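You operate a simulated robot arm through the tools that you are given. There is no shell and no other tool. Be economical: measure what you need, move in short steps, check, and stop when the job is done.

Carry out the task below with a simulated two-armed robot. There is one attempt and no reset: what you move stays moved.

TASK
Put the saucer labelled "26" from the top of the green table on the white blank sheet and the saucer that says "59" on the top of the shoe rack. Stack the plain beige sherd that says "29" from the top of the grey table on top of the plain beige sherd that says "95". Put the white paper ball from the top of the grey table on the top shelf of the blue rack. Put one of the combed grey sherds from the bare end of the grey table on the green tile. Stack the small carton that says "62" from the top of the orange-edged table on top of the small carton labelled "75". Lift the bin lid open. Do these in any order.

It is judged by the outcome, as a careful person would: the job done as asked, and still so three seconds after it is handed in. It fails if anything else is knocked over, pushed out of place, dropped, spilled or broken. A push-on lid holds only when it is set on centred and level and pressed home; a screw cap is set on level and turned clockwise until tight. Flat cloth is picked up by pressing the open fingertips on it (5 to 10 N) and closing them slowly along it; thin cloth reads only 2 to 8 mm in the jaws.

THE ROBOT
Two 6-joint arms with fingered hands on one trunk, on a base that drives. Base frame: it is fixed to the floor where the robot stands at the start and does not move with it; the origin is under the middle of the robot, x ahead of it, y to its left, z up. Lengths are in m, angles in degrees, forces in N, time in s.
The left shoulder is at the start at [0.05, 0.17, 0.985], the right one opposite. With the tool pointing down near the work surface each hand reaches from about 0.5 to 0.78 m from the robot's upright axis, wherever it stands, measured 20 degrees to its own side. Places, roughly: bin lid [3.4, 6.9, 0.4]; blank sheet (21x15x2 cm) [1.1, -0.2, 0.7]; combed grey sherd [1, 4.75, 0.75]; green tile (9x9x2 cm) [1.2, 4.5, 0.7]; paper ball [1, 4.75, 0.75]; plain beige sherd [0.75, 3.5, 0.75]; saucer [0.75, -0.25, 0.75]; small carton [1.75, 2.75, 0.75]; top of the shoe rack [2.6, -2.4, 1.2]; top shelf of the blue rack [-1.1, 6.6, 1.4]. Payload 3.5 kg a hand.
The TCP of each hand is the grasp point between the finger pads, 0.026 m short of the fingertips. In the tool frame z runs along the fingers and y along their closing line. The gripper opens to 0.132 m. The gripper's body begins 0.073 m behind the TCP. The gripper is a hand of 3 fingers: y runs from the thumb to the fingers, the wrist lies at [0, 0, -0.234] in the tool frame.
Orientation is that of the tool frame in the base frame, as [roll, pitch, yaw] about the fixed x, y, z axes, in that order (R = Rz(yaw) Ry(pitch) Rx(roll)). With the fingers straight down and closing along the base's y, the tool's x points along the base's -x, its y along +y and its z along -z.

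THE INTERFACE
- The arms move only by the tool apply_moves. It takes "left_series", "right_series" or both (then of equal length, played together; a hand with none holds still); each is a list of rows, each a list of 6 numbers: the shift along the tool's x, y, z in m, then the turn, a rotation vector about the tool's x, y, z in degrees. In form: [[tx, ty, tz, wx, wy, wz], ...]. A call has 1 to 20 rows; each row is the pose to reach, as a shift and turn from the pose commanded when the call began, along the tool's axes at that moment. A row lasts 0.2 s, in which the tool goes at most 0.05 m and 8.6 degrees; a call with a longer step from one row to the next is refused whole. Where a pose cannot be reached the arm comes as near as it can. A force on the tool above 40 N (or 10 N above the force at the start of the call, whichever is more), or a blocked arm, ends the call early, and 0.2 s more pass. In this call time passes only in rows, and 0.2 s behind the last. It gives the time, the measured TCP pose, the force on the tool (base axes), the opening and the grip force at its end, in the units of the frame above (readings bear some noise), with the torque about the TCP (base axes, N m) and any sound that the robot's microphone picked up.
- Cameras (640 x 400 px; columns grow to the right, rows downward): "scene" is now at [0.0384, -0.0145, 1.574]; the picture's right is [-0.17, -0.98, 0.00], its down [-0.73, 0.13, -0.67] and it looks along [0.66, -0.12, -0.74] (base axes); focal length 258 px, centre (320, 200). "left" rides on the left gripper at [-0.062, 0.003, -0.092] in its tool frame; the picture's right is [-0.05, -1.00, 0.00], its down [0.83, -0.04, -0.56] and it looks along [0.55, -0.03, 0.83] (tool axes); focal length 230 px, centre (320, 200). "right" rides on the right gripper at [0.062, 0.003, -0.092] in its tool frame; the picture's right is [-0.05, 1.00, 0.00], its down [-0.83, -0.04, -0.56] and it looks along [-0.55, -0.03, 0.83] (tool axes); focal length 230 px, centre (320, 200). There is no depth. A picture from a camera that has moved, and an enlarged one, comes with that camera's place and axes in the base frame and with its lens.
- grab_frame(camera): a new picture of that camera. It takes no simulated time.
- slide_trunk(by): slides the trunk up (or, below 0, down) by that many m; the arms and the scene camera ride with it, the base frame stays. It gives what a move gives, with no picture.
- roll_base(legs): drives the robot by 1 to 6 legs, each [ahead, left, turn to the left] in m, m and degrees, along the robot's own axes; the way and the turn of a leg run together, so that a leg with both is an arc; at most 1.5 m and 180 degrees a leg. The arms and the cameras ride along, it lands a little off, and it stops where it bumps. It gives what a move gives.
- curl_fingers(finger1, finger2, thumb_bend, hand): sets how far each is bent, from 0 (flat) to 1 (curled in); at 0.3 the hand is open as for a grip, at 0.7 the pads meet at the TCP. One left out holds its place. A second passes; each finger stops where it meets its share of the squeeze, and holds until it gets a number again. It is the only way to open and close the hand. It gives what a move gives, with no picture; readings hold the bend of each and the force on the fingers (four entries, about 0 where the hand has none), thumb and palm.
- aim_head(pan, tilt): turns the head with the scene camera to pan (to the left, within 86 degrees either way) and tilt (down, from -29 to 69), counted from straight ahead of the robot. It gives what a move gives.
- close_up(camera, box): a new picture of the part [left, top, right, bottom] of that camera's present view, enlarged. It takes no simulated time.
- finish_job(): hands the job in; it is judged then, once.

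Go step by step. Nothing tells you exact positions but the pictures and the camera data: compare them with the known pose of the tool, close in by small moves and look again before you grip or let go. The budget is 196 turns and 184 pictures, counting those below and the enlarged ones. Unless the task says otherwise, let go and move clear before handing in, and close with one line.

The tools are called after "Call:" by a JSON object that holds its "method" and its "body". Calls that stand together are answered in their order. apply_moves: Moves the arms, as the interface text tells. Its arguments: {"type":"object","properties":{"left_series":{"type":"array","items":{"type":"array","items":{"type":"number"}}},"right_series":{"type":"array","items":{"type":"array","items":{"type":"number"}}}},"required":[]} The other tools are called the same way: slide_trunk (by) slides the trunk up or down; curl_fingers (finger1, finger2, thumb_bend, hand) moves the fingers one by one; roll_base (legs) drives the base; aim_head (pan, tilt) turns the head that bears the scene camera; grab_frame (camera) takes a picture; close_up (camera, box) takes an enlarged picture of a part of a camera's view; finish_job () hands the job in.

At the start:

```text
time_s: 0.0
left_tcp_pos: [0.6446, 0.1013, 1.0049]
left_orientation: [-179.9, 0.0, -180.0]
left_force: [-0.3, 0.9, 0.0]
left_ft_torque: [0.03, 0.01, 0.0]
left_opening: 0.1318
left_gripper_force: 0.1
left_shape: jaw
left_bend: [0.3, 0.3, 0.3]
left_finger forces: [0.0, 0.1, 0.0, 0.0, 0.1, 0.1]
right_tcp_pos: [0.5213, -0.4339, 1.0349]
right_orientation: [-180.0, -0.1, 180.0]
right_force: [-0.4, -0.3, 0.8]
right_ft_torque: [0.01, -0.01, 0.01]
right_opening: 0.1318
right_gripper_force: 0.0
right_shape: jaw
right_bend: [0.3, 0.3, 0.3]
right_finger forces: [0.1, 0.1, 0.0, 0.1, 0.1, 0.0]
trunk travel left (down, up): [-0.6, 0.11]
robot x, y, heading: [0.0031, -0.0011, -0.2]
head pan, tilt: [-10.0, 47.9]
```

scene: 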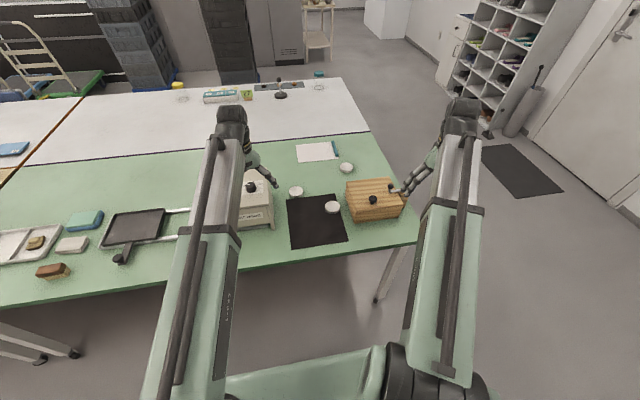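
right: 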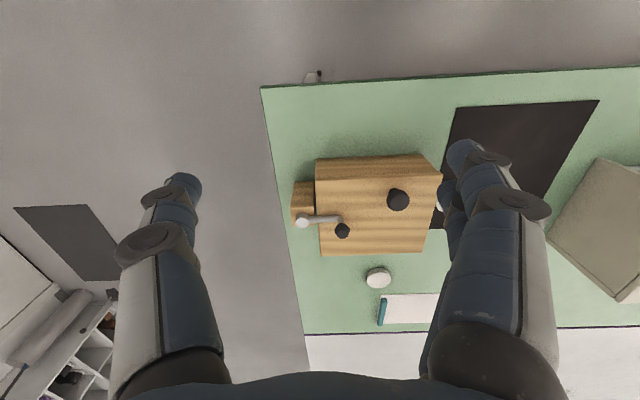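
left: 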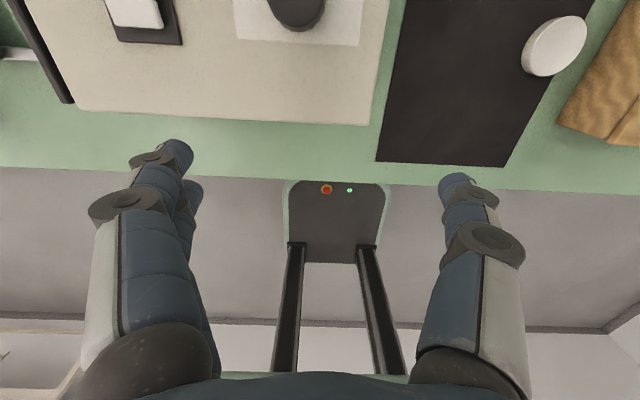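

I see the green table with small white saucers, a black mat, a wooden box and a blank sheet. I will enlarge the saucers to read the labels.

Call:
{"method": "close_up", "body": {"camera": "scene", "box": [260, 120, 420, 220]}}

Call:
{"method": "close_up", "body": {"camera": "scene", "box": [380, 0, 560, 112]}}

```text
4.00 times, centred on (340, 170) of scene
camera zoom: at [0.0384, -0.0145, 1.574], right [-0.17, -0.98, 0.0], down [-0.73, 0.13, -0.67], along [0.66, -0.12, -0.74], focal length 1030 px, centre (240, 320)
```

zoom: 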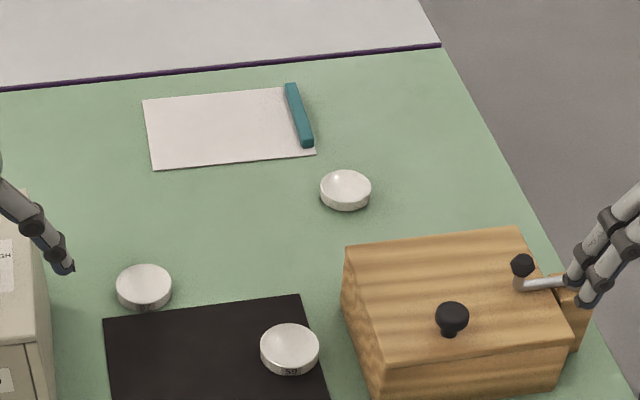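

```text
3.56 times, centred on (470, 56) of scene
camera zoom: at [0.0384, -0.0145, 1.574], right [-0.17, -0.98, 0.0], down [-0.73, 0.13, -0.67], along [0.66, -0.12, -0.74], focal length 916 px, centre (-213, 712)
```

zoom: 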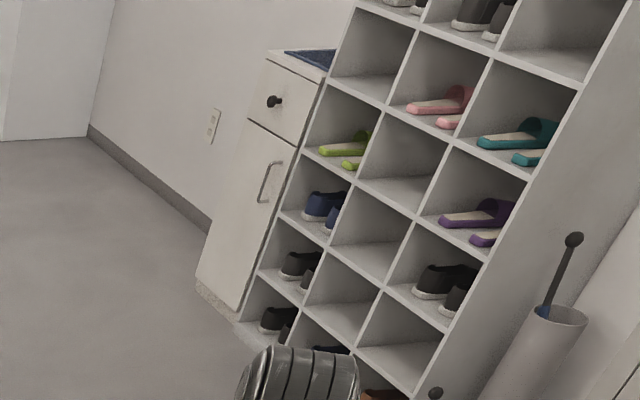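

Call:
{"method": "close_up", "body": {"camera": "scene", "box": [280, 178, 312, 198]}}

Call:
{"method": "close_up", "body": {"camera": "scene", "box": [330, 156, 362, 176]}}

Call:
{"method": "close_up", "body": {"camera": "scene", "box": [316, 196, 348, 216]}}

```text
16.00 times, centred on (296, 188) of scene
camera zoom: at [0.0384, -0.0145, 1.574], right [-0.17, -0.98, 0.0], down [-0.73, 0.13, -0.67], along [0.66, -0.12, -0.74], focal length 4121 px, centre (704, 392)
```

zoom: 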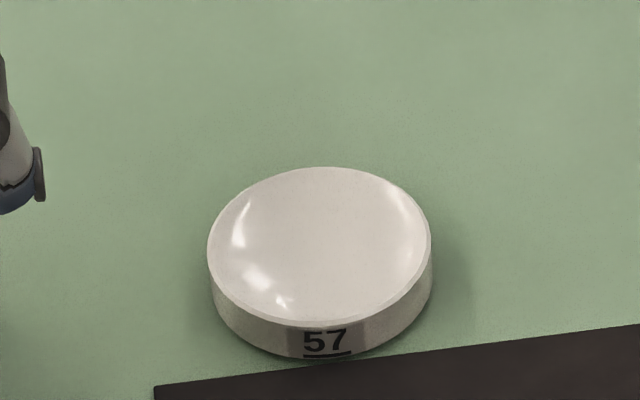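

```text
16.00 times, centred on (346, 166) of scene
camera zoom: at [0.0384, -0.0145, 1.574], right [-0.17, -0.98, 0.0], down [-0.73, 0.13, -0.67], along [0.66, -0.12, -0.74], focal length 4121 px, centre (-96, 744)
```

zoom: 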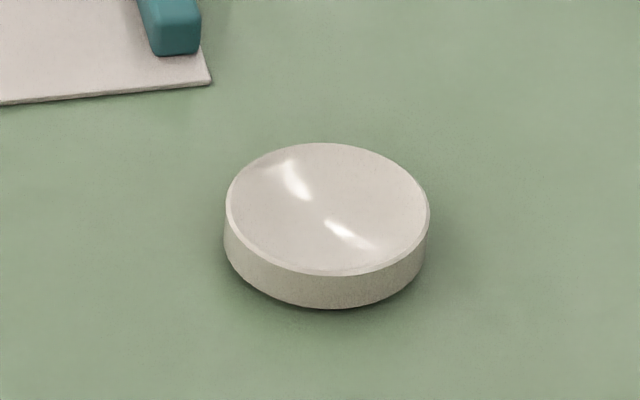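

```text
16.00 times, centred on (332, 206) of scene
camera zoom: at [0.0384, -0.0145, 1.574], right [-0.17, -0.98, 0.0], down [-0.73, 0.13, -0.67], along [0.66, -0.12, -0.74], focal length 4121 px, centre (128, 104)
```

zoom: 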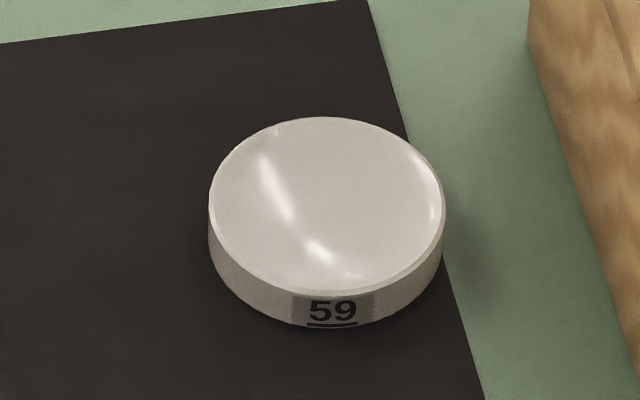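

Call:
{"method": "close_up", "body": {"camera": "scene", "box": [160, 60, 360, 185]}}

Call:
{"method": "close_up", "body": {"camera": "scene", "box": [0, 180, 200, 305]}}

Call:
{"method": "aim_head", "body": {"pan": 45, "tilt": 35}}

Call:
{"method": "grab_frame", "body": {"camera": "scene"}}

```text
3.20 times, centred on (260, 122) of scene
camera zoom: at [0.0384, -0.0145, 1.574], right [-0.17, -0.98, 0.0], down [-0.73, 0.13, -0.67], along [0.66, -0.12, -0.74], focal length 824 px, centre (512, 448)
```

zoom: 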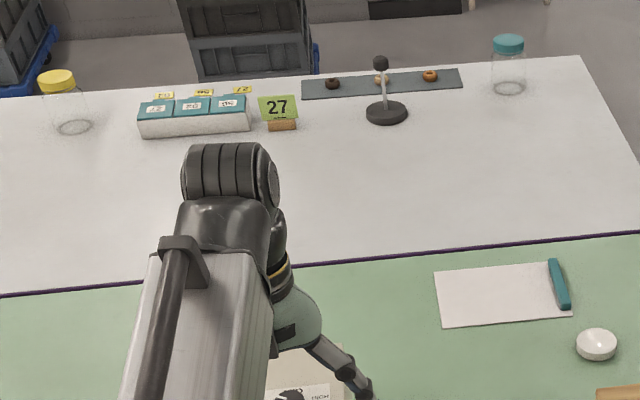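

```text
3.20 times, centred on (100, 242) of scene
camera zoom: at [0.0384, -0.0145, 1.574], right [-0.17, -0.98, 0.0], down [-0.73, 0.13, -0.67], along [0.66, -0.12, -0.74], focal length 824 px, centre (1024, 64)
```

zoom: 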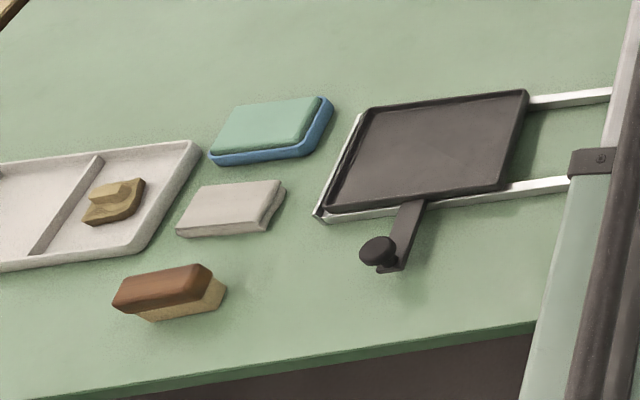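

```text
time_s: 1.2
left_tcp_pos: [0.6458, 0.1006, 1.0036]
left_orientation: [-179.9, 0.0, -179.9]
left_force: [0.6, 0.3, -0.1]
left_ft_torque: [-0.05, 0.01, 0.01]
left_opening: 0.1319
left_gripper_force: 0.1
left_shape: jaw
left_bend: [0.3, 0.3, 0.3]
left_finger forces: [0.0, 0.0, 0.1, 0.0, 0.1, 0.0]
right_tcp_pos: [0.5217, -0.434, 1.0346]
right_orientation: [-179.9, 0.0, 179.9]
right_force: [-0.8, 0.2, 0.5]
right_ft_torque: [0.01, 0.03, -0.03]
right_opening: 0.1319
right_gripper_force: 0.1
right_shape: jaw
right_bend: [0.3, 0.3, 0.3]
right_finger forces: [0.0, 0.0, 0.0, 0.1, 0.0, 0.0]
trunk travel left (down, up): [-0.6, 0.11]
robot x, y, heading: [0.002, 0.001, -0.2]
head pan, tilt: [45.0, 35.0]
```

```text
173 pictures are left
camera scene: at [0.023, 0.0614, 1.5929], right [0.71, -0.71, 0.0], down [-0.41, -0.41, -0.82], along [0.58, 0.58, -0.57], focal length 258 px, centre (320, 200)
```

scene: 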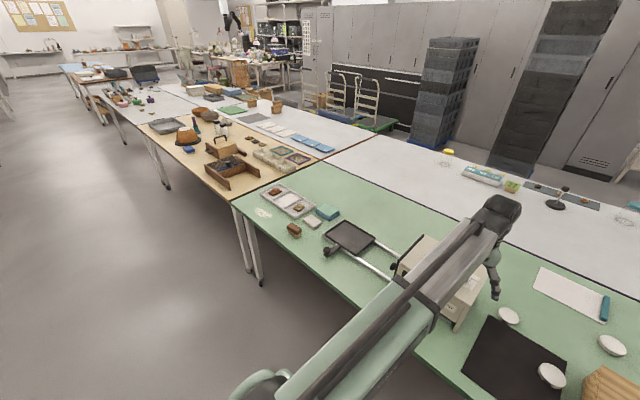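

I read 57 and 59 on two saucers. The third, with its label turned away, at about [0.94, -0.33], is likely 26. I'll drive closer carefully, keeping the hands high.

Call:
{"method": "roll_base", "body": {"legs": [[0.2, 0, 0]]}}

Call:
{"method": "aim_head", "body": {"pan": -15, "tilt": 50}}

Call:
{"method": "grab_frame", "body": {"camera": "scene"}}

Call:
{"method": "grab_frame", "body": {"camera": "left"}}

```text
time_s: 2.9
left_tcp_pos: [0.8544, 0.0994, 1.0025]
left_orientation: [-179.9, -0.1, -180.0]
left_force: [0.0, 0.5, -1.9]
left_ft_torque: [0.02, 0.02, 0.02]
left_opening: 0.132
left_gripper_force: 0.0
left_shape: jaw
left_bend: [0.3, 0.3, 0.3]
left_finger forces: [0.0, 0.0, 0.0, 0.1, 0.1, 0.0]
right_tcp_pos: [0.7295, -0.4337, 1.0345]
right_orientation: [-180.0, -0.2, 179.9]
right_force: [0.6, 0.1, 0.3]
right_ft_torque: [0.0, -0.01, 0.02]
right_opening: 0.132
right_gripper_force: 0.1
right_shape: jaw
right_bend: [0.3, 0.3, 0.3]
right_finger forces: [0.0, 0.1, 0.0, 0.1, 0.1, 0.0]
trunk travel left (down, up): [-0.6, 0.11]
robot x, y, heading: [0.208, 0.0015, -0.1]
head pan, tilt: [45.0, 35.0]
```

```text
time_s: 4.2
left_tcp_pos: [0.8536, 0.1007, 1.0041]
left_orientation: [-180.0, 0.1, 179.9]
left_force: [0.2, 0.3, 1.7]
left_ft_torque: [0.01, 0.02, 0.0]
left_opening: 0.1321
left_gripper_force: 0.1
left_shape: jaw
left_bend: [0.3, 0.3, 0.3]
left_finger forces: [0.1, 0.0, 0.0, 0.1, 0.0, 0.0]
right_tcp_pos: [0.7288, -0.4346, 1.0355]
right_orientation: [-179.9, 0.0, 179.9]
right_force: [-0.1, 0.3, 0.3]
right_ft_torque: [0.04, 0.01, -0.01]
right_opening: 0.1319
right_gripper_force: 0.0
right_shape: jaw
right_bend: [0.3, 0.3, 0.3]
right_finger forces: [0.0, 0.0, 0.0, 0.1, 0.0, 0.0]
trunk travel left (down, up): [-0.6, 0.11]
robot x, y, heading: [0.2088, -0.0002, -0.2]
head pan, tilt: [-15.0, 50.0]
```

```text
172 pictures are left
camera scene: at [0.2439, -0.0209, 1.5712], right [-0.26, -0.97, 0.0], down [-0.74, 0.2, -0.64], along [0.62, -0.17, -0.77], focal length 258 px, centre (320, 200)
```

scene: 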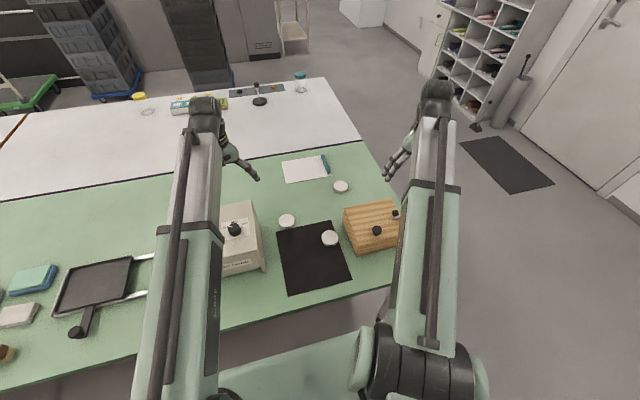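

```text
171 pictures are left
camera left: at [0.9168, 0.1028, 1.0944], right [0.05, -1.0, 0.0], down [-0.83, -0.04, 0.56], along [-0.55, -0.03, -0.83], focal length 230 px, centre (320, 200)
```

left: 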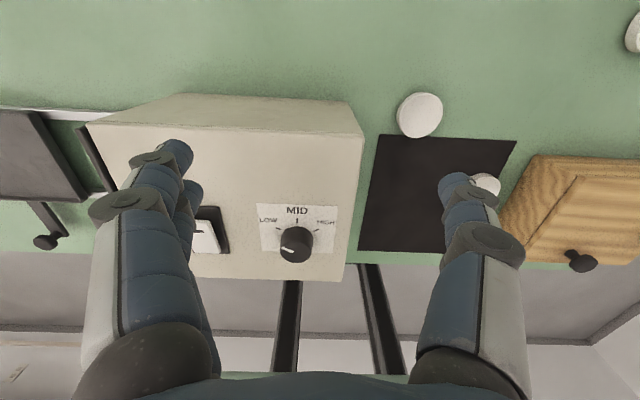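

Call:
{"method": "roll_base", "body": {"legs": [[0.14, 0, 0]]}}

Call:
{"method": "grab_frame", "body": {"camera": "scene"}}

Call:
{"method": "grab_frame", "body": {"camera": "right"}}

```text
time_s: 5.5
left_tcp_pos: [0.9934, 0.1022, 1.0039]
left_orientation: [-179.9, -0.1, -179.8]
left_force: [0.1, -0.2, 0.8]
left_ft_torque: [0.01, 0.01, 0.04]
left_opening: 0.1321
left_gripper_force: 0.0
left_shape: jaw
left_bend: [0.3, 0.3, 0.3]
left_finger forces: [0.1, 0.1, 0.0, 0.0, 0.0, 0.1]
right_tcp_pos: [0.8714, -0.4309, 1.0347]
right_orientation: [179.9, -0.1, -179.8]
right_force: [-0.1, -0.4, -0.6]
right_ft_torque: [-0.01, 0.02, 0.01]
right_opening: 0.1321
right_gripper_force: 0.1
right_shape: jaw
right_bend: [0.3, 0.3, 0.3]
right_finger forces: [0.1, 0.1, 0.0, 0.0, 0.0, 0.0]
trunk travel left (down, up): [-0.6, 0.11]
robot x, y, heading: [0.3464, 0.0006, 0.1]
head pan, tilt: [-15.0, 50.0]
```

```text
170 pictures are left
camera scene: at [0.3845, -0.0207, 1.5711], right [-0.26, -0.97, 0.0], down [-0.74, 0.2, -0.64], along [0.62, -0.16, -0.77], focal length 258 px, centre (320, 200)
```

scene: 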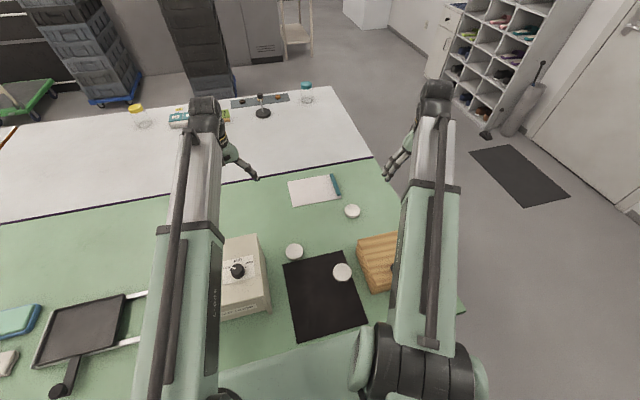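

```text
169 pictures are left
camera right: at [0.8091, -0.4284, 1.1253], right [0.05, 1.0, 0.0], down [0.83, -0.04, 0.55], along [0.55, -0.03, -0.83], focal length 230 px, centre (320, 200)
```

right: 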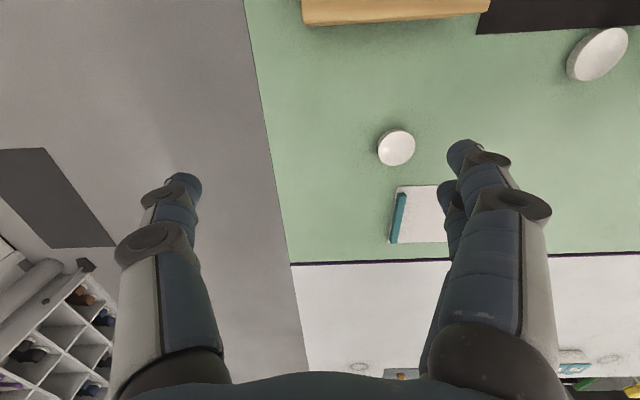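

Call:
{"method": "apply_moves", "body": {"right_series": [[-0.021, 0.0315, 0, 0, 0, 0], [-0.042, 0.063, 0.01, 0, 0, 0], [-0.063, 0.0945, 0.03, 0, 0, 0], [-0.083, 0.126, 0.05, 0, 0, 0], [-0.083, 0.126, 0.09, 0, 0, 0], [-0.083, 0.126, 0.13, 0, 0, 0], [-0.083, 0.126, 0.17, 0, 0, 0], [-0.083, 0.126, 0.2, 0, 0, 0]]}}

Call:
{"method": "grab_frame", "body": {"camera": "right"}}

Call:
{"method": "close_up", "body": {"camera": "scene", "box": [280, 160, 440, 260]}}

```text
time_s: 7.3
left_tcp_pos: [0.9921, 0.1033, 1.0042]
left_orientation: [180.0, 0.0, -179.7]
left_force: [-0.3, -0.9, 0.6]
left_ft_torque: [0.0, 0.0, 0.04]
left_opening: 0.1319
left_gripper_force: 0.0
left_shape: jaw
left_bend: [0.3, 0.3, 0.3]
left_finger forces: [0.0, 0.1, 0.1, 0.0, 0.0, 0.0]
right_tcp_pos: [0.9529, -0.3049, 0.8359]
right_orientation: [180.0, 0.0, -179.8]
right_force: [0.5, 0.3, -0.4]
right_ft_torque: [0.01, 0.01, 0.0]
right_opening: 0.1319
right_gripper_force: 0.1
right_shape: jaw
right_bend: [0.3, 0.3, 0.3]
right_finger forces: [0.0, 0.0, 0.1, 0.0, 0.0, 0.0]
trunk travel left (down, up): [-0.6, 0.11]
robot x, y, heading: [0.3455, -0.0011, 0.2]
head pan, tilt: [-15.0, 50.0]
```

```text
168 pictures are left
camera right: at [0.89, -0.3022, 0.9274], right [0.05, 1.0, 0.0], down [0.83, -0.04, 0.56], along [0.55, -0.03, -0.83], focal length 230 px, centre (320, 200)
```

right: 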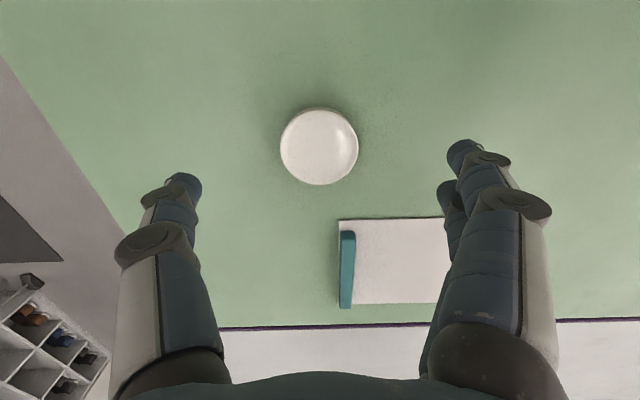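

```text
4.00 times, centred on (360, 210) of scene
camera zoom: at [0.3827, -0.0208, 1.5712], right [-0.26, -0.97, 0.0], down [-0.74, 0.2, -0.64], along [0.62, -0.16, -0.77], focal length 1030 px, centre (160, 160)
```

zoom: 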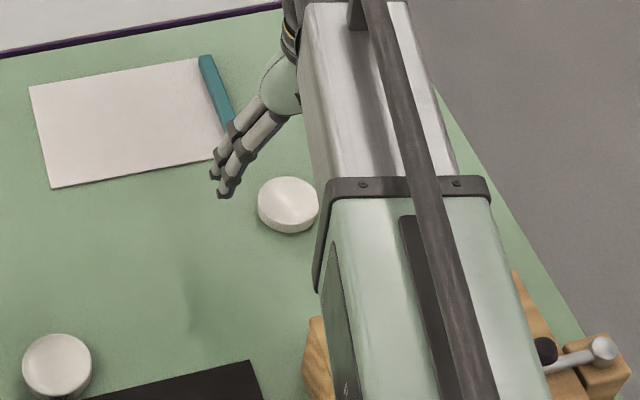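

Call:
{"method": "apply_moves", "body": {"right_series": [[0, 0, 0.03, 0, 0, 0], [0, 0, 0.05, 0, 0, 0], [0, 0, 0.058, 0, 0, 0], [0, 0, 0.063, 0, 0, 0]]}}

Call:
{"method": "close_up", "body": {"camera": "scene", "box": [320, 180, 384, 220]}}

Call:
{"method": "grab_frame", "body": {"camera": "left"}}

```text
time_s: 8.3
left_tcp_pos: [0.9915, 0.102, 1.004]
left_orientation: [180.0, -0.1, -179.7]
left_force: [-0.7, 0.0, -0.7]
left_ft_torque: [-0.01, -0.02, -0.02]
left_opening: 0.1318
left_gripper_force: 0.1
left_shape: jaw
left_bend: [0.3, 0.3, 0.3]
left_finger forces: [0.1, 0.0, 0.1, 0.0, 0.0, 0.0]
right_tcp_pos: [0.9526, -0.3055, 0.7733]
right_orientation: [-180.0, 0.0, -179.7]
right_force: [0.9, -0.4, 0.4]
right_ft_torque: [0.0, 0.01, -0.06]
right_opening: 0.132
right_gripper_force: 0.0
right_shape: jaw
right_bend: [0.3, 0.3, 0.3]
right_finger forces: [0.1, 0.0, 0.0, 0.0, 0.0, 0.0]
trunk travel left (down, up): [-0.6, 0.11]
robot x, y, heading: [0.3468, 0.0029, 0.3]
head pan, tilt: [-15.0, 50.0]
```

```text
10.00 times, centred on (352, 200) of scene
camera zoom: at [0.3826, -0.0207, 1.5711], right [-0.26, -0.97, 0.0], down [-0.74, 0.2, -0.64], along [0.62, -0.16, -0.77], focal length 2576 px, centre (0, 200)
```

zoom: 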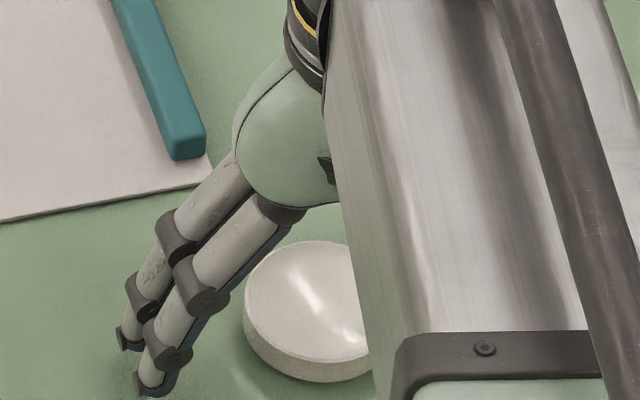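

```text
165 pictures are left
camera left: at [1.055, 0.1062, 1.0943], right [0.05, -1.0, 0.0], down [-0.83, -0.05, 0.56], along [-0.55, -0.03, -0.83], focal length 230 px, centre (320, 200)
```

left: 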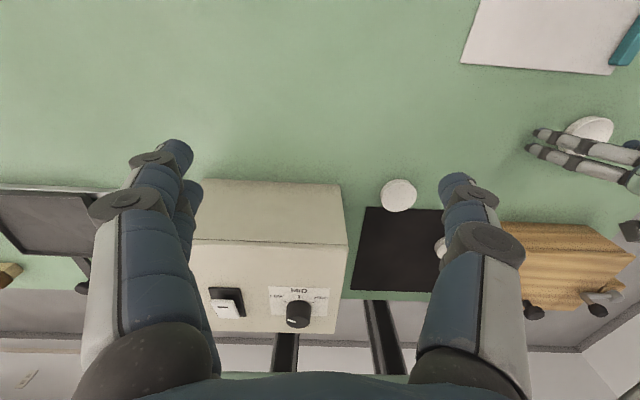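

Call:
{"method": "curl_fingers", "body": {"hand": "right", "finger1": 0.45, "finger2": 0.45, "thumb_bend": 0.45}}

Call:
{"method": "close_up", "body": {"camera": "scene", "box": [320, 180, 384, 220]}}

Call:
{"method": "grab_frame", "body": {"camera": "right"}}

```text
time_s: 9.3
left_tcp_pos: [0.9923, 0.1013, 1.0034]
left_orientation: [179.9, 0.1, -179.8]
left_force: [0.7, -0.1, -0.2]
left_ft_torque: [0.01, 0.0, 0.02]
left_opening: 0.1321
left_gripper_force: 0.1
left_shape: jaw
left_bend: [0.3, 0.3, 0.3]
left_finger forces: [0.0, 0.1, 0.0, 0.0, 0.0, 0.0]
right_tcp_pos: [0.9522, -0.3049, 0.7717]
right_orientation: [180.0, 0.0, -179.8]
right_force: [-0.8, -0.4, 0.6]
right_ft_torque: [0.04, 0.01, 0.04]
right_opening: 0.0853
right_gripper_force: 0.2
right_shape: fingers
right_bend: [0.45, 0.45, 0.45]
right_finger forces: [0.0, 0.0, 0.1, 0.0, 0.0, 0.1]
trunk travel left (down, up): [-0.6, 0.11]
robot x, y, heading: [0.3471, -0.0019, 0.1]
head pan, tilt: [-15.0, 50.0]
```

```text
10.00 times, centred on (352, 200) of scene
camera zoom: at [0.3826, -0.0207, 1.5711], right [-0.26, -0.97, 0.0], down [-0.74, 0.2, -0.64], along [0.62, -0.16, -0.77], focal length 2576 px, centre (0, 200)
```

zoom: 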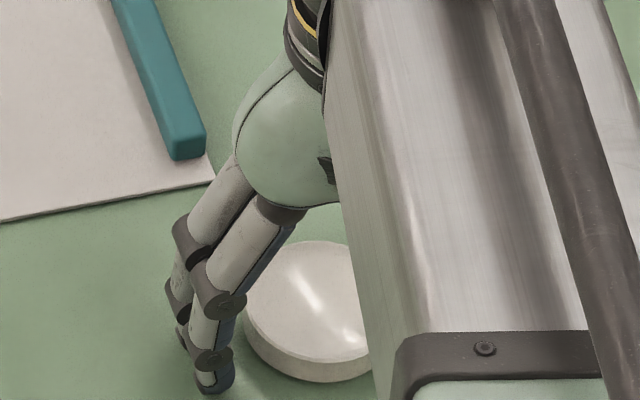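

```text
163 pictures are left
camera right: at [0.8904, -0.3021, 0.8636], right [0.05, 1.0, 0.0], down [0.83, -0.04, 0.56], along [0.55, -0.03, -0.83], focal length 230 px, centre (320, 200)
```

right: 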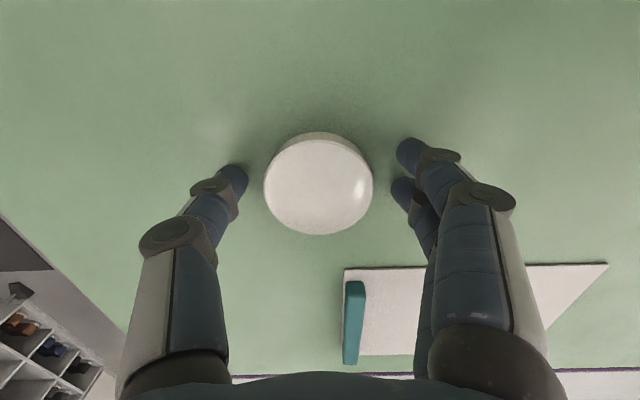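

Call:
{"method": "apply_moves", "body": {"right_series": [[0, 0, 0.003, 0, 0, 0], [0, 0, 0.005, 0, 0, 0]]}}

Call:
{"method": "curl_fingers", "body": {"hand": "right", "finger1": 0.6, "finger2": 0.6, "thumb_bend": 0.6}}

Call:
{"method": "grab_frame", "body": {"camera": "right"}}

```text
time_s: 9.9
left_tcp_pos: [0.9908, 0.1015, 1.0061]
left_orientation: [180.0, 0.1, -179.7]
left_force: [0.9, 0.2, 0.4]
left_ft_torque: [0.0, -0.04, 0.0]
left_opening: 0.132
left_gripper_force: 0.1
left_shape: jaw
left_bend: [0.3, 0.3, 0.3]
left_finger forces: [0.0, 0.1, 0.1, 0.1, 0.1, 0.1]
right_tcp_pos: [0.953, -0.3059, 0.7713]
right_orientation: [-179.9, 0.4, -179.9]
right_force: [1.4, -2.1, 33.3]
right_ft_torque: [0.84, 0.04, 0.08]
right_opening: 0.0857
right_gripper_force: 17.1
right_shape: fingers
right_bend: [0.47, 0.46, 0.45]
right_finger forces: [14.9, 10.6, 0.0, 0.0, 8.8, 0.1]
trunk travel left (down, up): [-0.6, 0.11]
robot x, y, heading: [0.3479, 0.0021, 0.3]
head pan, tilt: [-15.0, 50.0]
```

```text
time_s: 10.3
left_tcp_pos: [0.9903, 0.1034, 1.0038]
left_orientation: [179.9, 0.1, -179.9]
left_force: [0.4, -0.3, 0.1]
left_ft_torque: [0.0, -0.05, 0.02]
left_opening: 0.1318
left_gripper_force: 0.0
left_shape: jaw
left_bend: [0.3, 0.3, 0.3]
left_finger forces: [0.1, 0.0, 0.0, 0.0, 0.1, 0.1]
right_tcp_pos: [0.9533, -0.3035, 0.7719]
right_orientation: [179.9, 0.3, -179.8]
right_force: [-3.6, 2.1, 22.2]
right_ft_torque: [0.46, 0.18, 0.04]
right_opening: 0.0531
right_gripper_force: 19.7
right_shape: fingers
right_bend: [0.57, 0.55, 0.57]
right_finger forces: [12.1, 13.1, 0.0, 0.0, 14.2, 0.1]
trunk travel left (down, up): [-0.6, 0.11]
robot x, y, heading: [0.3454, 0.0021, 0.1]
head pan, tilt: [-15.0, 50.0]
stopped (right hand): the force on the tool passed its limit at 45 N (the readings are from after the stop); the commanded pose is now the measured one
```

```text
162 pictures are left
camera right: at [0.8904, -0.3006, 0.8624], right [0.05, 1.0, 0.0], down [0.83, -0.04, 0.56], along [0.56, -0.03, -0.83], focal length 230 px, centre (320, 200)
```

right: 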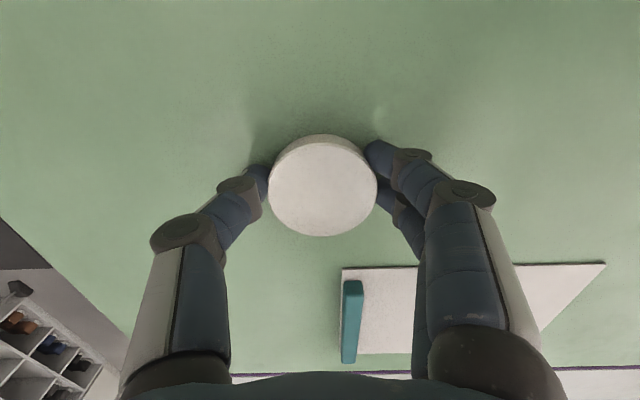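

Call:
{"method": "apply_moves", "body": {"right_series": [[0, 0, -0.002, 0, 0, 0]]}}

Call:
{"method": "curl_fingers", "body": {"hand": "right", "finger1": 0.63, "finger2": 0.63, "thumb_bend": 0.63}}

```text
time_s: 10.7
left_tcp_pos: [0.9907, 0.1027, 1.0037]
left_orientation: [180.0, 0.1, -179.7]
left_force: [0.2, 0.1, 0.2]
left_ft_torque: [-0.01, -0.02, 0.01]
left_opening: 0.132
left_gripper_force: 0.1
left_shape: jaw
left_bend: [0.3, 0.3, 0.3]
left_finger forces: [0.1, 0.0, 0.0, 0.1, 0.1, 0.0]
right_tcp_pos: [0.9521, -0.3043, 0.7721]
right_orientation: [179.9, 0.3, -179.8]
right_force: [-0.9, 1.9, 14.4]
right_ft_torque: [0.33, 0.05, 0.0]
right_opening: 0.0533
right_gripper_force: 15.4
right_shape: fingers
right_bend: [0.57, 0.55, 0.57]
right_finger forces: [8.0, 11.0, 0.0, 0.0, 12.1, 0.0]
trunk travel left (down, up): [-0.6, 0.11]
robot x, y, heading: [0.3466, -0.0009, 0.2]
head pan, tilt: [-15.0, 50.0]
```

```text
time_s: 11.7
left_tcp_pos: [0.9916, 0.1028, 1.0039]
left_orientation: [180.0, 0.0, -179.8]
left_force: [-0.7, -1.4, 0.9]
left_ft_torque: [0.01, -0.02, 0.0]
left_opening: 0.1317
left_gripper_force: 0.0
left_shape: jaw
left_bend: [0.3, 0.3, 0.3]
left_finger forces: [0.1, 0.0, 0.0, 0.0, 0.1, 0.0]
right_tcp_pos: [0.9533, -0.3038, 0.7726]
right_orientation: [179.9, 0.3, -179.8]
right_force: [1.0, 4.2, 12.5]
right_ft_torque: [0.63, -0.05, 0.0]
right_opening: 0.053
right_gripper_force: 17.2
right_shape: fingers
right_bend: [0.57, 0.55, 0.58]
right_finger forces: [9.1, 13.6, 0.0, 0.0, 10.3, 0.0]
trunk travel left (down, up): [-0.6, 0.11]
robot x, y, heading: [0.3456, -0.0009, 0.3]
head pan, tilt: [-15.0, 50.0]
```

Call:
{"method": "apply_moves", "body": {"right_series": [[0, 0, -0.01, 0, 0, 0], [0, 0, -0.03, 0, 0, 0], [0, 0, -0.06, 0, 0, 0], [0, 0, -0.09, 0, 0, 0]]}}

Call:
{"method": "grab_frame", "body": {"camera": "right"}}

Call:
{"method": "close_up", "body": {"camera": "left", "box": [480, 80, 640, 180]}}

```text
time_s: 12.7
left_tcp_pos: [0.9903, 0.1017, 1.0034]
left_orientation: [-180.0, -0.1, -179.8]
left_force: [0.1, -0.1, 0.3]
left_ft_torque: [0.02, -0.03, 0.0]
left_opening: 0.1319
left_gripper_force: 0.0
left_shape: jaw
left_bend: [0.3, 0.3, 0.3]
left_finger forces: [0.0, 0.1, 0.0, 0.0, 0.1, 0.1]
right_tcp_pos: [0.9535, -0.3046, 0.8624]
right_orientation: [180.0, 0.2, -179.7]
right_force: [-0.4, -0.6, -0.3]
right_ft_torque: [-0.02, 0.03, 0.02]
right_opening: 0.0522
right_gripper_force: 12.7
right_shape: fingers
right_bend: [0.57, 0.54, 0.58]
right_finger forces: [4.9, 7.8, 0.0, 0.1, 12.8, 0.1]
trunk travel left (down, up): [-0.6, 0.11]
robot x, y, heading: [0.3498, 0.002, 0.2]
head pan, tilt: [-15.0, 50.0]
```

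```text
161 pictures are left
camera right: at [0.8913, -0.3021, 0.9525], right [0.05, 1.0, 0.0], down [0.83, -0.04, 0.56], along [0.56, -0.03, -0.83], focal length 230 px, centre (320, 200)
```

right: 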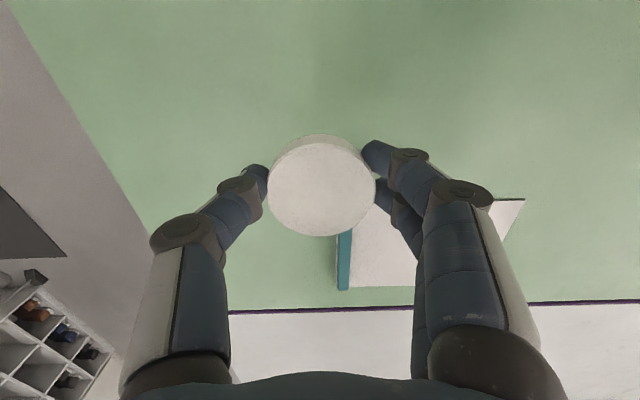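

```text
4.00 times, centred on (560, 130) of left
camera zoom: at [1.0549, 0.1064, 1.0943], right [0.06, -1.0, 0.0], down [-0.83, -0.05, 0.56], along [-0.55, -0.03, -0.83], focal length 920 px, centre (-640, 480)
```

zoom: 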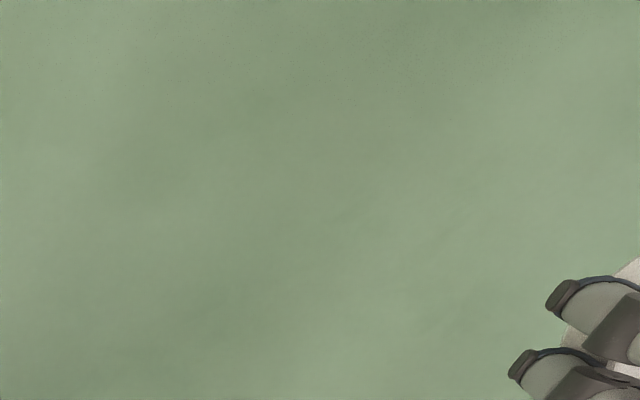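

Call:
{"method": "apply_moves", "body": {"left_series": [[-0.015, -0.0425, 0, 0, 0, -7.5], [-0.03, -0.085, 0, 0, 0, -15], [-0.045, -0.1275, 0, 0, 0, -22.5], [-0.06, -0.17, 0, 0, 0, -30]], "right_series": [[0.025, 0, -0.01, 0, 0, 0], [0.05, 0, -0.02, 0, 0, 0], [0.075, 0, -0.03, 0, 0, 0], [0.1, 0, -0.04, 0, 0, 0]]}}

Call:
{"method": "grab_frame", "body": {"camera": "left"}}

```text
time_s: 13.7
left_tcp_pos: [1.0416, -0.0632, 1.0018]
left_orientation: [-179.9, 0.1, -149.7]
left_force: [-0.7, -0.1, 0.7]
left_ft_torque: [0.02, -0.02, 0.01]
left_opening: 0.1323
left_gripper_force: 0.0
left_shape: jaw
left_bend: [0.3, 0.3, 0.3]
left_finger forces: [0.0, 0.0, 0.0, 0.1, 0.0, 0.0]
left hand out of reach, approached as far as the arm can: row 4
right_tcp_pos: [0.8513, -0.3039, 0.9017]
right_orientation: [179.9, 0.3, -179.8]
right_force: [-0.6, -0.3, -1.2]
right_ft_torque: [0.02, 0.0, 0.01]
right_opening: 0.0524
right_gripper_force: 12.9
right_shape: fingers
right_bend: [0.57, 0.54, 0.58]
right_finger forces: [5.0, 7.6, 0.0, 0.0, 12.7, 0.0]
trunk travel left (down, up): [-0.6, 0.11]
robot x, y, heading: [0.3468, 0.0, 0.1]
head pan, tilt: [-15.0, 50.0]
```

```text
159 pictures are left
camera left: at [1.0945, -0.0289, 1.0925], right [0.55, -0.84, 0.0], down [-0.7, -0.46, 0.55], along [-0.46, -0.3, -0.83], focal length 230 px, centre (320, 200)
```

left: 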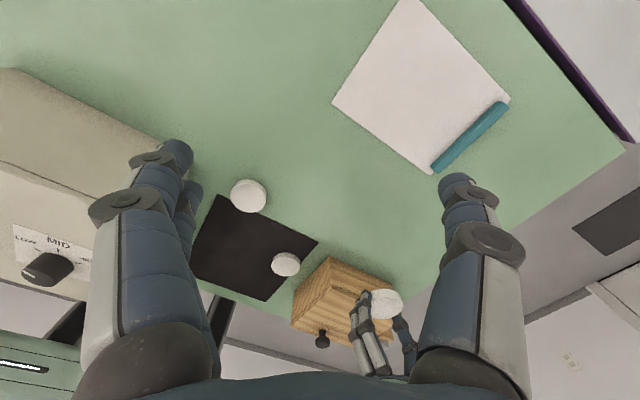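

Call:
{"method": "close_up", "body": {"camera": "left", "box": [352, 275, 424, 320]}}

```text
8.89 times, centred on (388, 298) of left
camera zoom: at [1.0945, -0.0289, 1.0925], right [0.55, -0.84, 0.0], down [-0.7, -0.46, 0.55], along [-0.46, -0.3, -0.83], focal length 2045 px, centre (-284, -667)
```

zoom: 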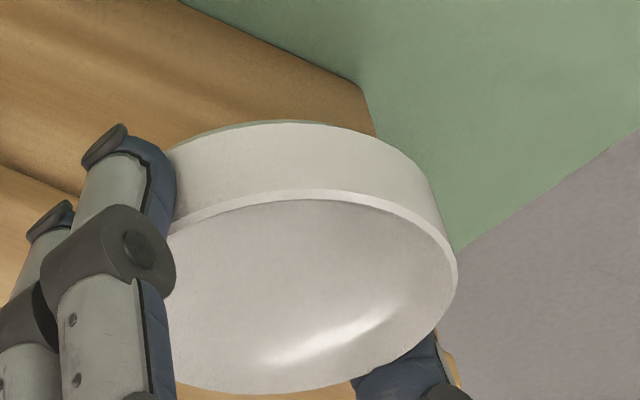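

The part I can see has no label, so it must be under the thumb. I'll turn the base a bit left to gain reach and yaw the hand so that side ends up facing the head camera.

Call:
{"method": "apply_moves", "body": {"left_series": [[0.04, 0.0, 0, 0, 0, 7.5], [0.07, 0.03, 0, 0, 0, 15], [0.09, 0.07, 0, 0, 0, 22.5], [0.11, 0.11, 0, 0, 0, 30], [0.13, 0.15, 0, 0, 0, 30], [0.14, 0.19, 0, 0, 0, 30]]}}

Call:
{"method": "roll_base", "body": {"legs": [[0, 0, 20]]}}

Call:
{"method": "apply_moves", "body": {"right_series": [[0, 0, 0, 0, 0, 8.2], [0, 0, 0, 0, 0, 16.4], [0, 0, 0, 0, 0, 24.6], [0, 0, 0, 0, 0, 32.8], [0, 0, 0, 0, 0, 41], [0, 0, 0, 0, 0, 49.2], [0, 0, 0, 0, 0, 57.4], [0, 0, 0, 0, 0, 65.6], [0, 0, 0, 0, 0, 73.8], [0, 0, 0, 0, 0, 82], [0, 0, 0, 0, 0, 90]]}}

Call:
{"method": "grab_frame", "body": {"camera": "scene"}}

```text
time_s: 15.1
left_tcp_pos: [0.8242, 0.0299, 1.0028]
left_orientation: [-180.0, 0.0, -179.9]
left_force: [0.2, -0.5, 0.2]
left_ft_torque: [-0.03, -0.01, 0.0]
left_opening: 0.1318
left_gripper_force: 0.1
left_shape: jaw
left_bend: [0.3, 0.3, 0.3]
left_finger forces: [0.0, 0.1, 0.0, 0.0, 0.0, 0.0]
right_tcp_pos: [0.8518, -0.3044, 0.9015]
right_orientation: [-179.9, 0.3, -179.8]
right_force: [0.0, -0.5, -1.3]
right_ft_torque: [-0.03, 0.0, -0.01]
right_opening: 0.0522
right_gripper_force: 12.3
right_shape: fingers
right_bend: [0.57, 0.54, 0.58]
right_finger forces: [5.0, 7.6, 0.1, 0.1, 12.6, 0.0]
trunk travel left (down, up): [-0.6, 0.11]
robot x, y, heading: [0.3455, 0.0001, -0.0]
head pan, tilt: [-15.0, 50.0]
```

```text
time_s: 16.6
left_tcp_pos: [0.7868, 0.1908, 1.0028]
left_orientation: [-180.0, 0.0, -159.8]
left_force: [0.2, 0.2, 0.2]
left_ft_torque: [0.01, -0.01, -0.02]
left_opening: 0.132
left_gripper_force: 0.1
left_shape: jaw
left_bend: [0.3, 0.3, 0.3]
left_finger forces: [0.0, 0.0, 0.0, 0.1, 0.1, 0.1]
right_tcp_pos: [0.9269, -0.1133, 0.9016]
right_orientation: [180.0, 0.1, -159.8]
right_force: [0.2, -0.2, -0.9]
right_ft_torque: [0.0, -0.02, -0.02]
right_opening: 0.0523
right_gripper_force: 12.3
right_shape: fingers
right_bend: [0.57, 0.54, 0.58]
right_finger forces: [5.0, 7.7, 0.0, 0.0, 12.6, 0.0]
trunk travel left (down, up): [-0.6, 0.11]
robot x, y, heading: [0.3478, -0.0019, 20.1]
head pan, tilt: [-15.0, 50.0]
```

```text
time_s: 19.0
left_tcp_pos: [0.7859, 0.1901, 1.0026]
left_orientation: [-180.0, 0.0, -159.8]
left_force: [-0.4, 0.0, 0.3]
left_ft_torque: [0.02, -0.04, 0.0]
left_opening: 0.132
left_gripper_force: 0.2
left_shape: jaw
left_bend: [0.3, 0.3, 0.3]
left_finger forces: [0.1, 0.1, 0.1, 0.1, 0.0, 0.1]
right_tcp_pos: [0.9264, -0.1134, 0.9026]
right_orientation: [179.8, 0.1, 110.1]
right_force: [0.4, 0.1, -1.3]
right_ft_torque: [0.0, 0.0, -0.02]
right_opening: 0.0523
right_gripper_force: 13.1
right_shape: fingers
right_bend: [0.57, 0.54, 0.58]
right_finger forces: [4.9, 7.7, 0.0, 0.0, 12.6, 0.0]
trunk travel left (down, up): [-0.6, 0.11]
robot x, y, heading: [0.3477, 0.0021, 20.2]
head pan, tilt: [-15.0, 50.0]
```

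```text
157 pictures are left
camera scene: at [0.3874, -0.0077, 1.5711], right [0.09, -1.0, 0.0], down [-0.76, -0.07, -0.64], along [0.64, 0.06, -0.77], focal length 258 px, centre (320, 200)
```

scene: 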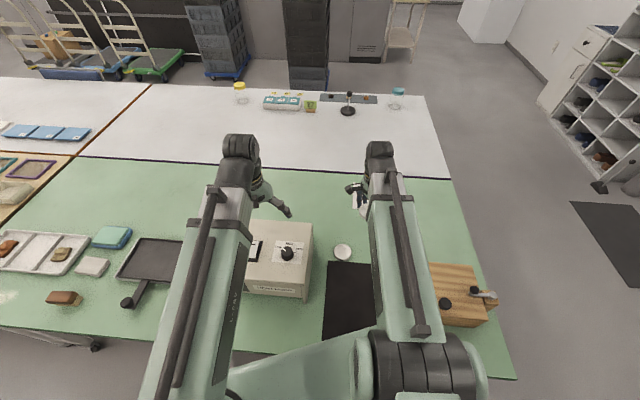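

Call:
{"method": "apply_moves", "body": {"right_series": [[-0.023, 0.034, 0, 0, 0, 0], [-0.046, 0.068, 0, 0, 0, 0], [-0.069, 0.102, 0, 0, 0, 0], [-0.092, 0.136, 0, 0, 0, 0], [-0.115, 0.17, 0, 0, 0, 0]]}}

Call:
{"method": "grab_frame", "body": {"camera": "right"}}

Call:
{"method": "grab_frame", "body": {"camera": "scene"}}

```text
time_s: 20.2
left_tcp_pos: [0.7864, 0.1904, 1.0032]
left_orientation: [180.0, -0.1, -159.8]
left_force: [0.1, 0.2, -0.5]
left_ft_torque: [0.0, 0.01, 0.01]
left_opening: 0.1319
left_gripper_force: 0.1
left_shape: jaw
left_bend: [0.3, 0.3, 0.3]
left_finger forces: [0.0, 0.0, 0.0, 0.0, 0.1, 0.0]
right_tcp_pos: [1.129, -0.1646, 0.9022]
right_orientation: [179.7, 0.0, 110.2]
right_force: [0.5, 0.3, -1.8]
right_ft_torque: [0.02, 0.02, 0.0]
right_opening: 0.0523
right_gripper_force: 12.4
right_shape: fingers
right_bend: [0.57, 0.54, 0.58]
right_finger forces: [4.9, 7.7, 0.1, 0.1, 12.6, 0.0]
trunk travel left (down, up): [-0.6, 0.11]
robot x, y, heading: [0.3501, 0.0005, 20.3]
head pan, tilt: [-15.0, 50.0]
```

```text
156 pictures are left
camera right: at [1.1091, -0.1054, 0.9915], right [0.95, 0.3, 0.0], down [0.25, -0.8, 0.55], along [0.17, -0.53, -0.83], focal length 230 px, centre (320, 200)
```

right: 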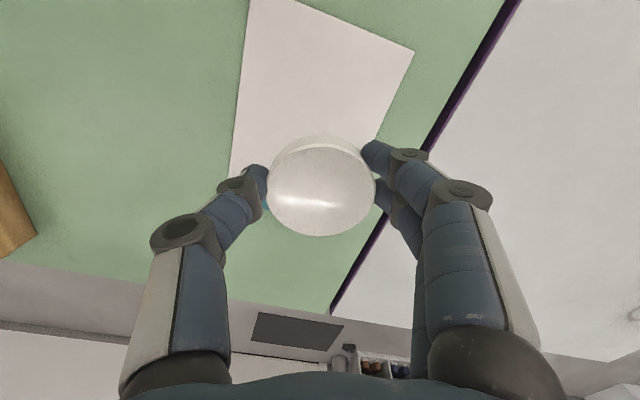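

```text
155 pictures are left
camera scene: at [0.3879, -0.0078, 1.5711], right [0.09, -1.0, 0.0], down [-0.76, -0.07, -0.64], along [0.64, 0.06, -0.77], focal length 258 px, centre (320, 200)
```

scene: 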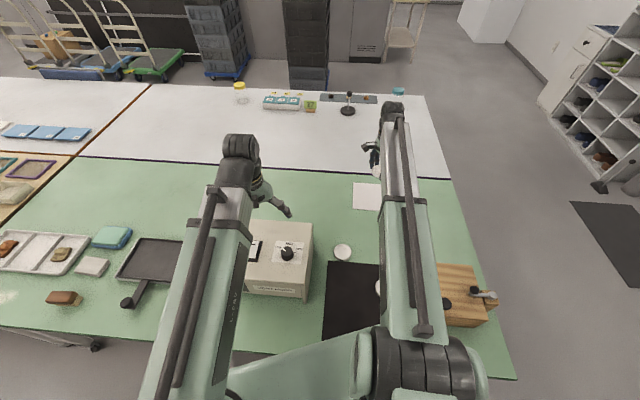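

Call:
{"method": "apply_moves", "body": {"right_series": [[0.003, -0.008, 0.04, 0, 0, 0], [0.003, -0.008, 0.08, 0, 0, 0], [0.003, -0.008, 0.105, 0, 0, 0], [0.003, -0.008, 0.115, 0, 0, 0], [0.003, -0.008, 0.12, 0, 0, 0]]}}

Call:
{"method": "grab_frame", "body": {"camera": "right"}}

```text
time_s: 21.4
left_tcp_pos: [0.7865, 0.1905, 1.0026]
left_orientation: [-180.0, 0.0, -159.9]
left_force: [-0.4, 0.0, -0.2]
left_ft_torque: [-0.02, 0.01, 0.02]
left_opening: 0.132
left_gripper_force: 0.0
left_shape: jaw
left_bend: [0.3, 0.3, 0.3]
left_finger forces: [0.0, 0.1, 0.1, 0.0, 0.0, 0.0]
right_tcp_pos: [1.1169, -0.1617, 0.7825]
right_orientation: [179.8, -0.1, 110.1]
right_force: [0.3, -0.5, -1.1]
right_ft_torque: [0.01, 0.01, 0.0]
right_opening: 0.052
right_gripper_force: 12.7
right_shape: fingers
right_bend: [0.57, 0.54, 0.58]
right_finger forces: [4.9, 7.9, 0.0, 0.1, 12.6, 0.0]
trunk travel left (down, up): [-0.6, 0.11]
robot x, y, heading: [0.3491, 0.0002, 20.2]
head pan, tilt: [-15.0, 50.0]
```

```text
154 pictures are left
camera right: at [1.0978, -0.1037, 0.8733], right [0.95, 0.3, 0.0], down [0.24, -0.8, 0.55], along [0.17, -0.53, -0.83], focal length 230 px, centre (320, 200)
```

right: 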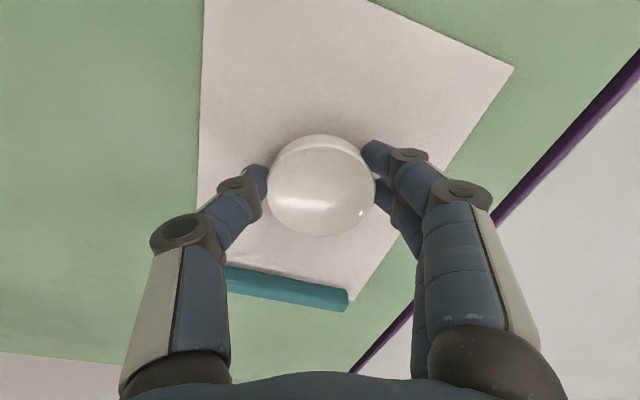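

Call:
{"method": "apply_moves", "body": {"right_series": [[0, 0, 0.002, 0, 0, 0], [0, 0, 0.004, 0, 0, 0], [0, 0, 0.006, 0, 0, 0]]}}

```text
time_s: 22.2
left_tcp_pos: [0.7853, 0.1922, 1.003]
left_orientation: [180.0, 0.0, -159.8]
left_force: [0.1, 0.2, 0.6]
left_ft_torque: [-0.02, 0.03, -0.01]
left_opening: 0.1318
left_gripper_force: 0.0
left_shape: jaw
left_bend: [0.3, 0.3, 0.3]
left_finger forces: [0.0, 0.1, 0.0, 0.0, 0.1, 0.1]
right_tcp_pos: [1.1159, -0.162, 0.776]
right_orientation: [179.8, 0.1, 110.2]
right_force: [0.1, -0.4, -0.8]
right_ft_torque: [-0.01, 0.04, -0.01]
right_opening: 0.052
right_gripper_force: 12.6
right_shape: fingers
right_bend: [0.57, 0.54, 0.58]
right_finger forces: [4.9, 7.8, 0.0, 0.0, 12.6, 0.1]
trunk travel left (down, up): [-0.6, 0.11]
robot x, y, heading: [0.3461, 0.0025, 20.0]
head pan, tilt: [-15.0, 50.0]
```

Call:
{"method": "apply_moves", "body": {"right_series": [[0, 0, 0.0015, 0, 0, 0], [0, 0, 0.003, 0, 0, 0]]}}

```text
time_s: 22.8
left_tcp_pos: [0.7866, 0.1917, 1.0024]
left_orientation: [-180.0, 0.0, -159.8]
left_force: [-0.8, 0.2, 0.2]
left_ft_torque: [0.01, 0.02, 0.02]
left_opening: 0.1319
left_gripper_force: 0.1
left_shape: jaw
left_bend: [0.3, 0.3, 0.3]
left_finger forces: [0.0, 0.1, 0.0, 0.0, 0.1, 0.0]
right_tcp_pos: [1.1179, -0.162, 0.7752]
right_orientation: [179.6, 0.1, 110.3]
right_force: [1.0, -0.1, 12.4]
right_ft_torque: [-0.08, 0.07, -0.03]
right_opening: 0.0521
right_gripper_force: 18.3
right_shape: fingers
right_bend: [0.57, 0.55, 0.58]
right_finger forces: [5.1, 12.5, 0.0, 0.0, 20.0, 0.0]
trunk travel left (down, up): [-0.6, 0.11]
robot x, y, heading: [0.3476, -0.0024, 20.3]
head pan, tilt: [-15.0, 50.0]
```

Call:
{"method": "apply_moves", "body": {"right_series": [[0, 0, -0.001, 0, 0, 0]]}}

Call:
{"method": "curl_fingers", "body": {"hand": "right", "finger1": 0.45, "finger2": 0.45, "thumb_bend": 0.45}}

Call:
{"method": "apply_moves", "body": {"right_series": [[0, 0, -0.02, 0, 0, 0], [0, 0, -0.05, 0, 0, 0], [0, 0, -0.09, 0, 0, 0], [0, 0, -0.13, 0, 0, 0], [0, 0, -0.17, 0, 0, 0], [0, -0.04, -0.17, 0, 0, 0], [0, -0.08, -0.17, 0, 0, 0], [0, -0.12, -0.17, 0, 0, 0], [0, -0.16, -0.17, 0, 0, 0]]}}

Call:
{"method": "grab_frame", "body": {"camera": "scene"}}

```text
time_s: 23.2
left_tcp_pos: [0.7853, 0.1894, 1.0031]
left_orientation: [-180.0, 0.0, -159.9]
left_force: [0.8, -1.2, -0.6]
left_ft_torque: [-0.01, 0.0, 0.0]
left_opening: 0.1319
left_gripper_force: 0.0
left_shape: jaw
left_bend: [0.3, 0.3, 0.3]
left_finger forces: [0.0, 0.0, 0.0, 0.1, 0.0, 0.1]
right_tcp_pos: [1.1153, -0.1625, 0.7746]
right_orientation: [179.7, 0.0, 110.2]
right_force: [2.4, -1.1, 12.5]
right_ft_torque: [-0.08, -0.09, 0.01]
right_opening: 0.0521
right_gripper_force: 19.0
right_shape: fingers
right_bend: [0.57, 0.55, 0.58]
right_finger forces: [5.6, 13.9, 0.0, 0.1, 18.1, 0.0]
trunk travel left (down, up): [-0.6, 0.11]
robot x, y, heading: [0.3534, 0.0004, 20.1]
head pan, tilt: [-15.0, 50.0]
```

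```text
time_s: 24.2
left_tcp_pos: [0.7857, 0.1912, 1.0031]
left_orientation: [-180.0, 0.1, -159.8]
left_force: [-0.6, 0.6, 0.1]
left_ft_torque: [0.0, 0.01, 0.0]
left_opening: 0.1317
left_gripper_force: 0.0
left_shape: jaw
left_bend: [0.3, 0.3, 0.3]
left_finger forces: [0.0, 0.0, 0.2, 0.0, 0.1, 0.0]
right_tcp_pos: [1.1167, -0.1619, 0.7758]
right_orientation: [179.7, 0.0, 110.2]
right_force: [6.4, 2.1, 24.8]
right_ft_torque: [-0.32, 0.82, 0.03]
right_opening: 0.0761
right_gripper_force: 12.5
right_shape: fingers
right_bend: [0.45, 0.45, 0.49]
right_finger forces: [0.0, 0.0, 0.1, 0.0, 23.9, 0.1]
trunk travel left (down, up): [-0.6, 0.11]
robot x, y, heading: [0.3466, 0.0001, 20.2]
head pan, tilt: [-15.0, 50.0]
```

```text
time_s: 26.2
left_tcp_pos: [0.7849, 0.1904, 1.0039]
left_orientation: [-179.9, 0.0, -159.9]
left_force: [-0.1, -0.3, 0.7]
left_ft_torque: [-0.04, 0.02, -0.01]
left_opening: 0.1322
left_gripper_force: 0.0
left_shape: jaw
left_bend: [0.3, 0.3, 0.3]
left_finger forces: [0.1, 0.0, 0.0, 0.0, 0.0, 0.0]
right_tcp_pos: [0.9669, -0.2164, 0.9425]
right_orientation: [179.7, 0.0, 110.2]
right_force: [0.1, 0.3, 0.3]
right_ft_torque: [0.0, 0.02, -0.02]
right_opening: 0.0841
right_gripper_force: 0.0
right_shape: fingers
right_bend: [0.45, 0.45, 0.45]
right_finger forces: [0.0, 0.0, 0.0, 0.0, 0.1, 0.0]
trunk travel left (down, up): [-0.6, 0.11]
robot x, y, heading: [0.3473, -0.0012, 20.3]
head pan, tilt: [-15.0, 50.0]
```

```text
153 pictures are left
camera scene: at [0.387, -0.0077, 1.5712], right [0.09, -1.0, 0.0], down [-0.76, -0.07, -0.64], along [0.64, 0.06, -0.77], focal length 258 px, centre (320, 200)
```

scene: 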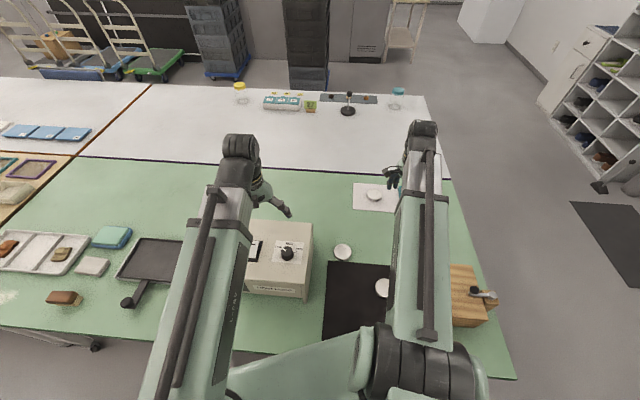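

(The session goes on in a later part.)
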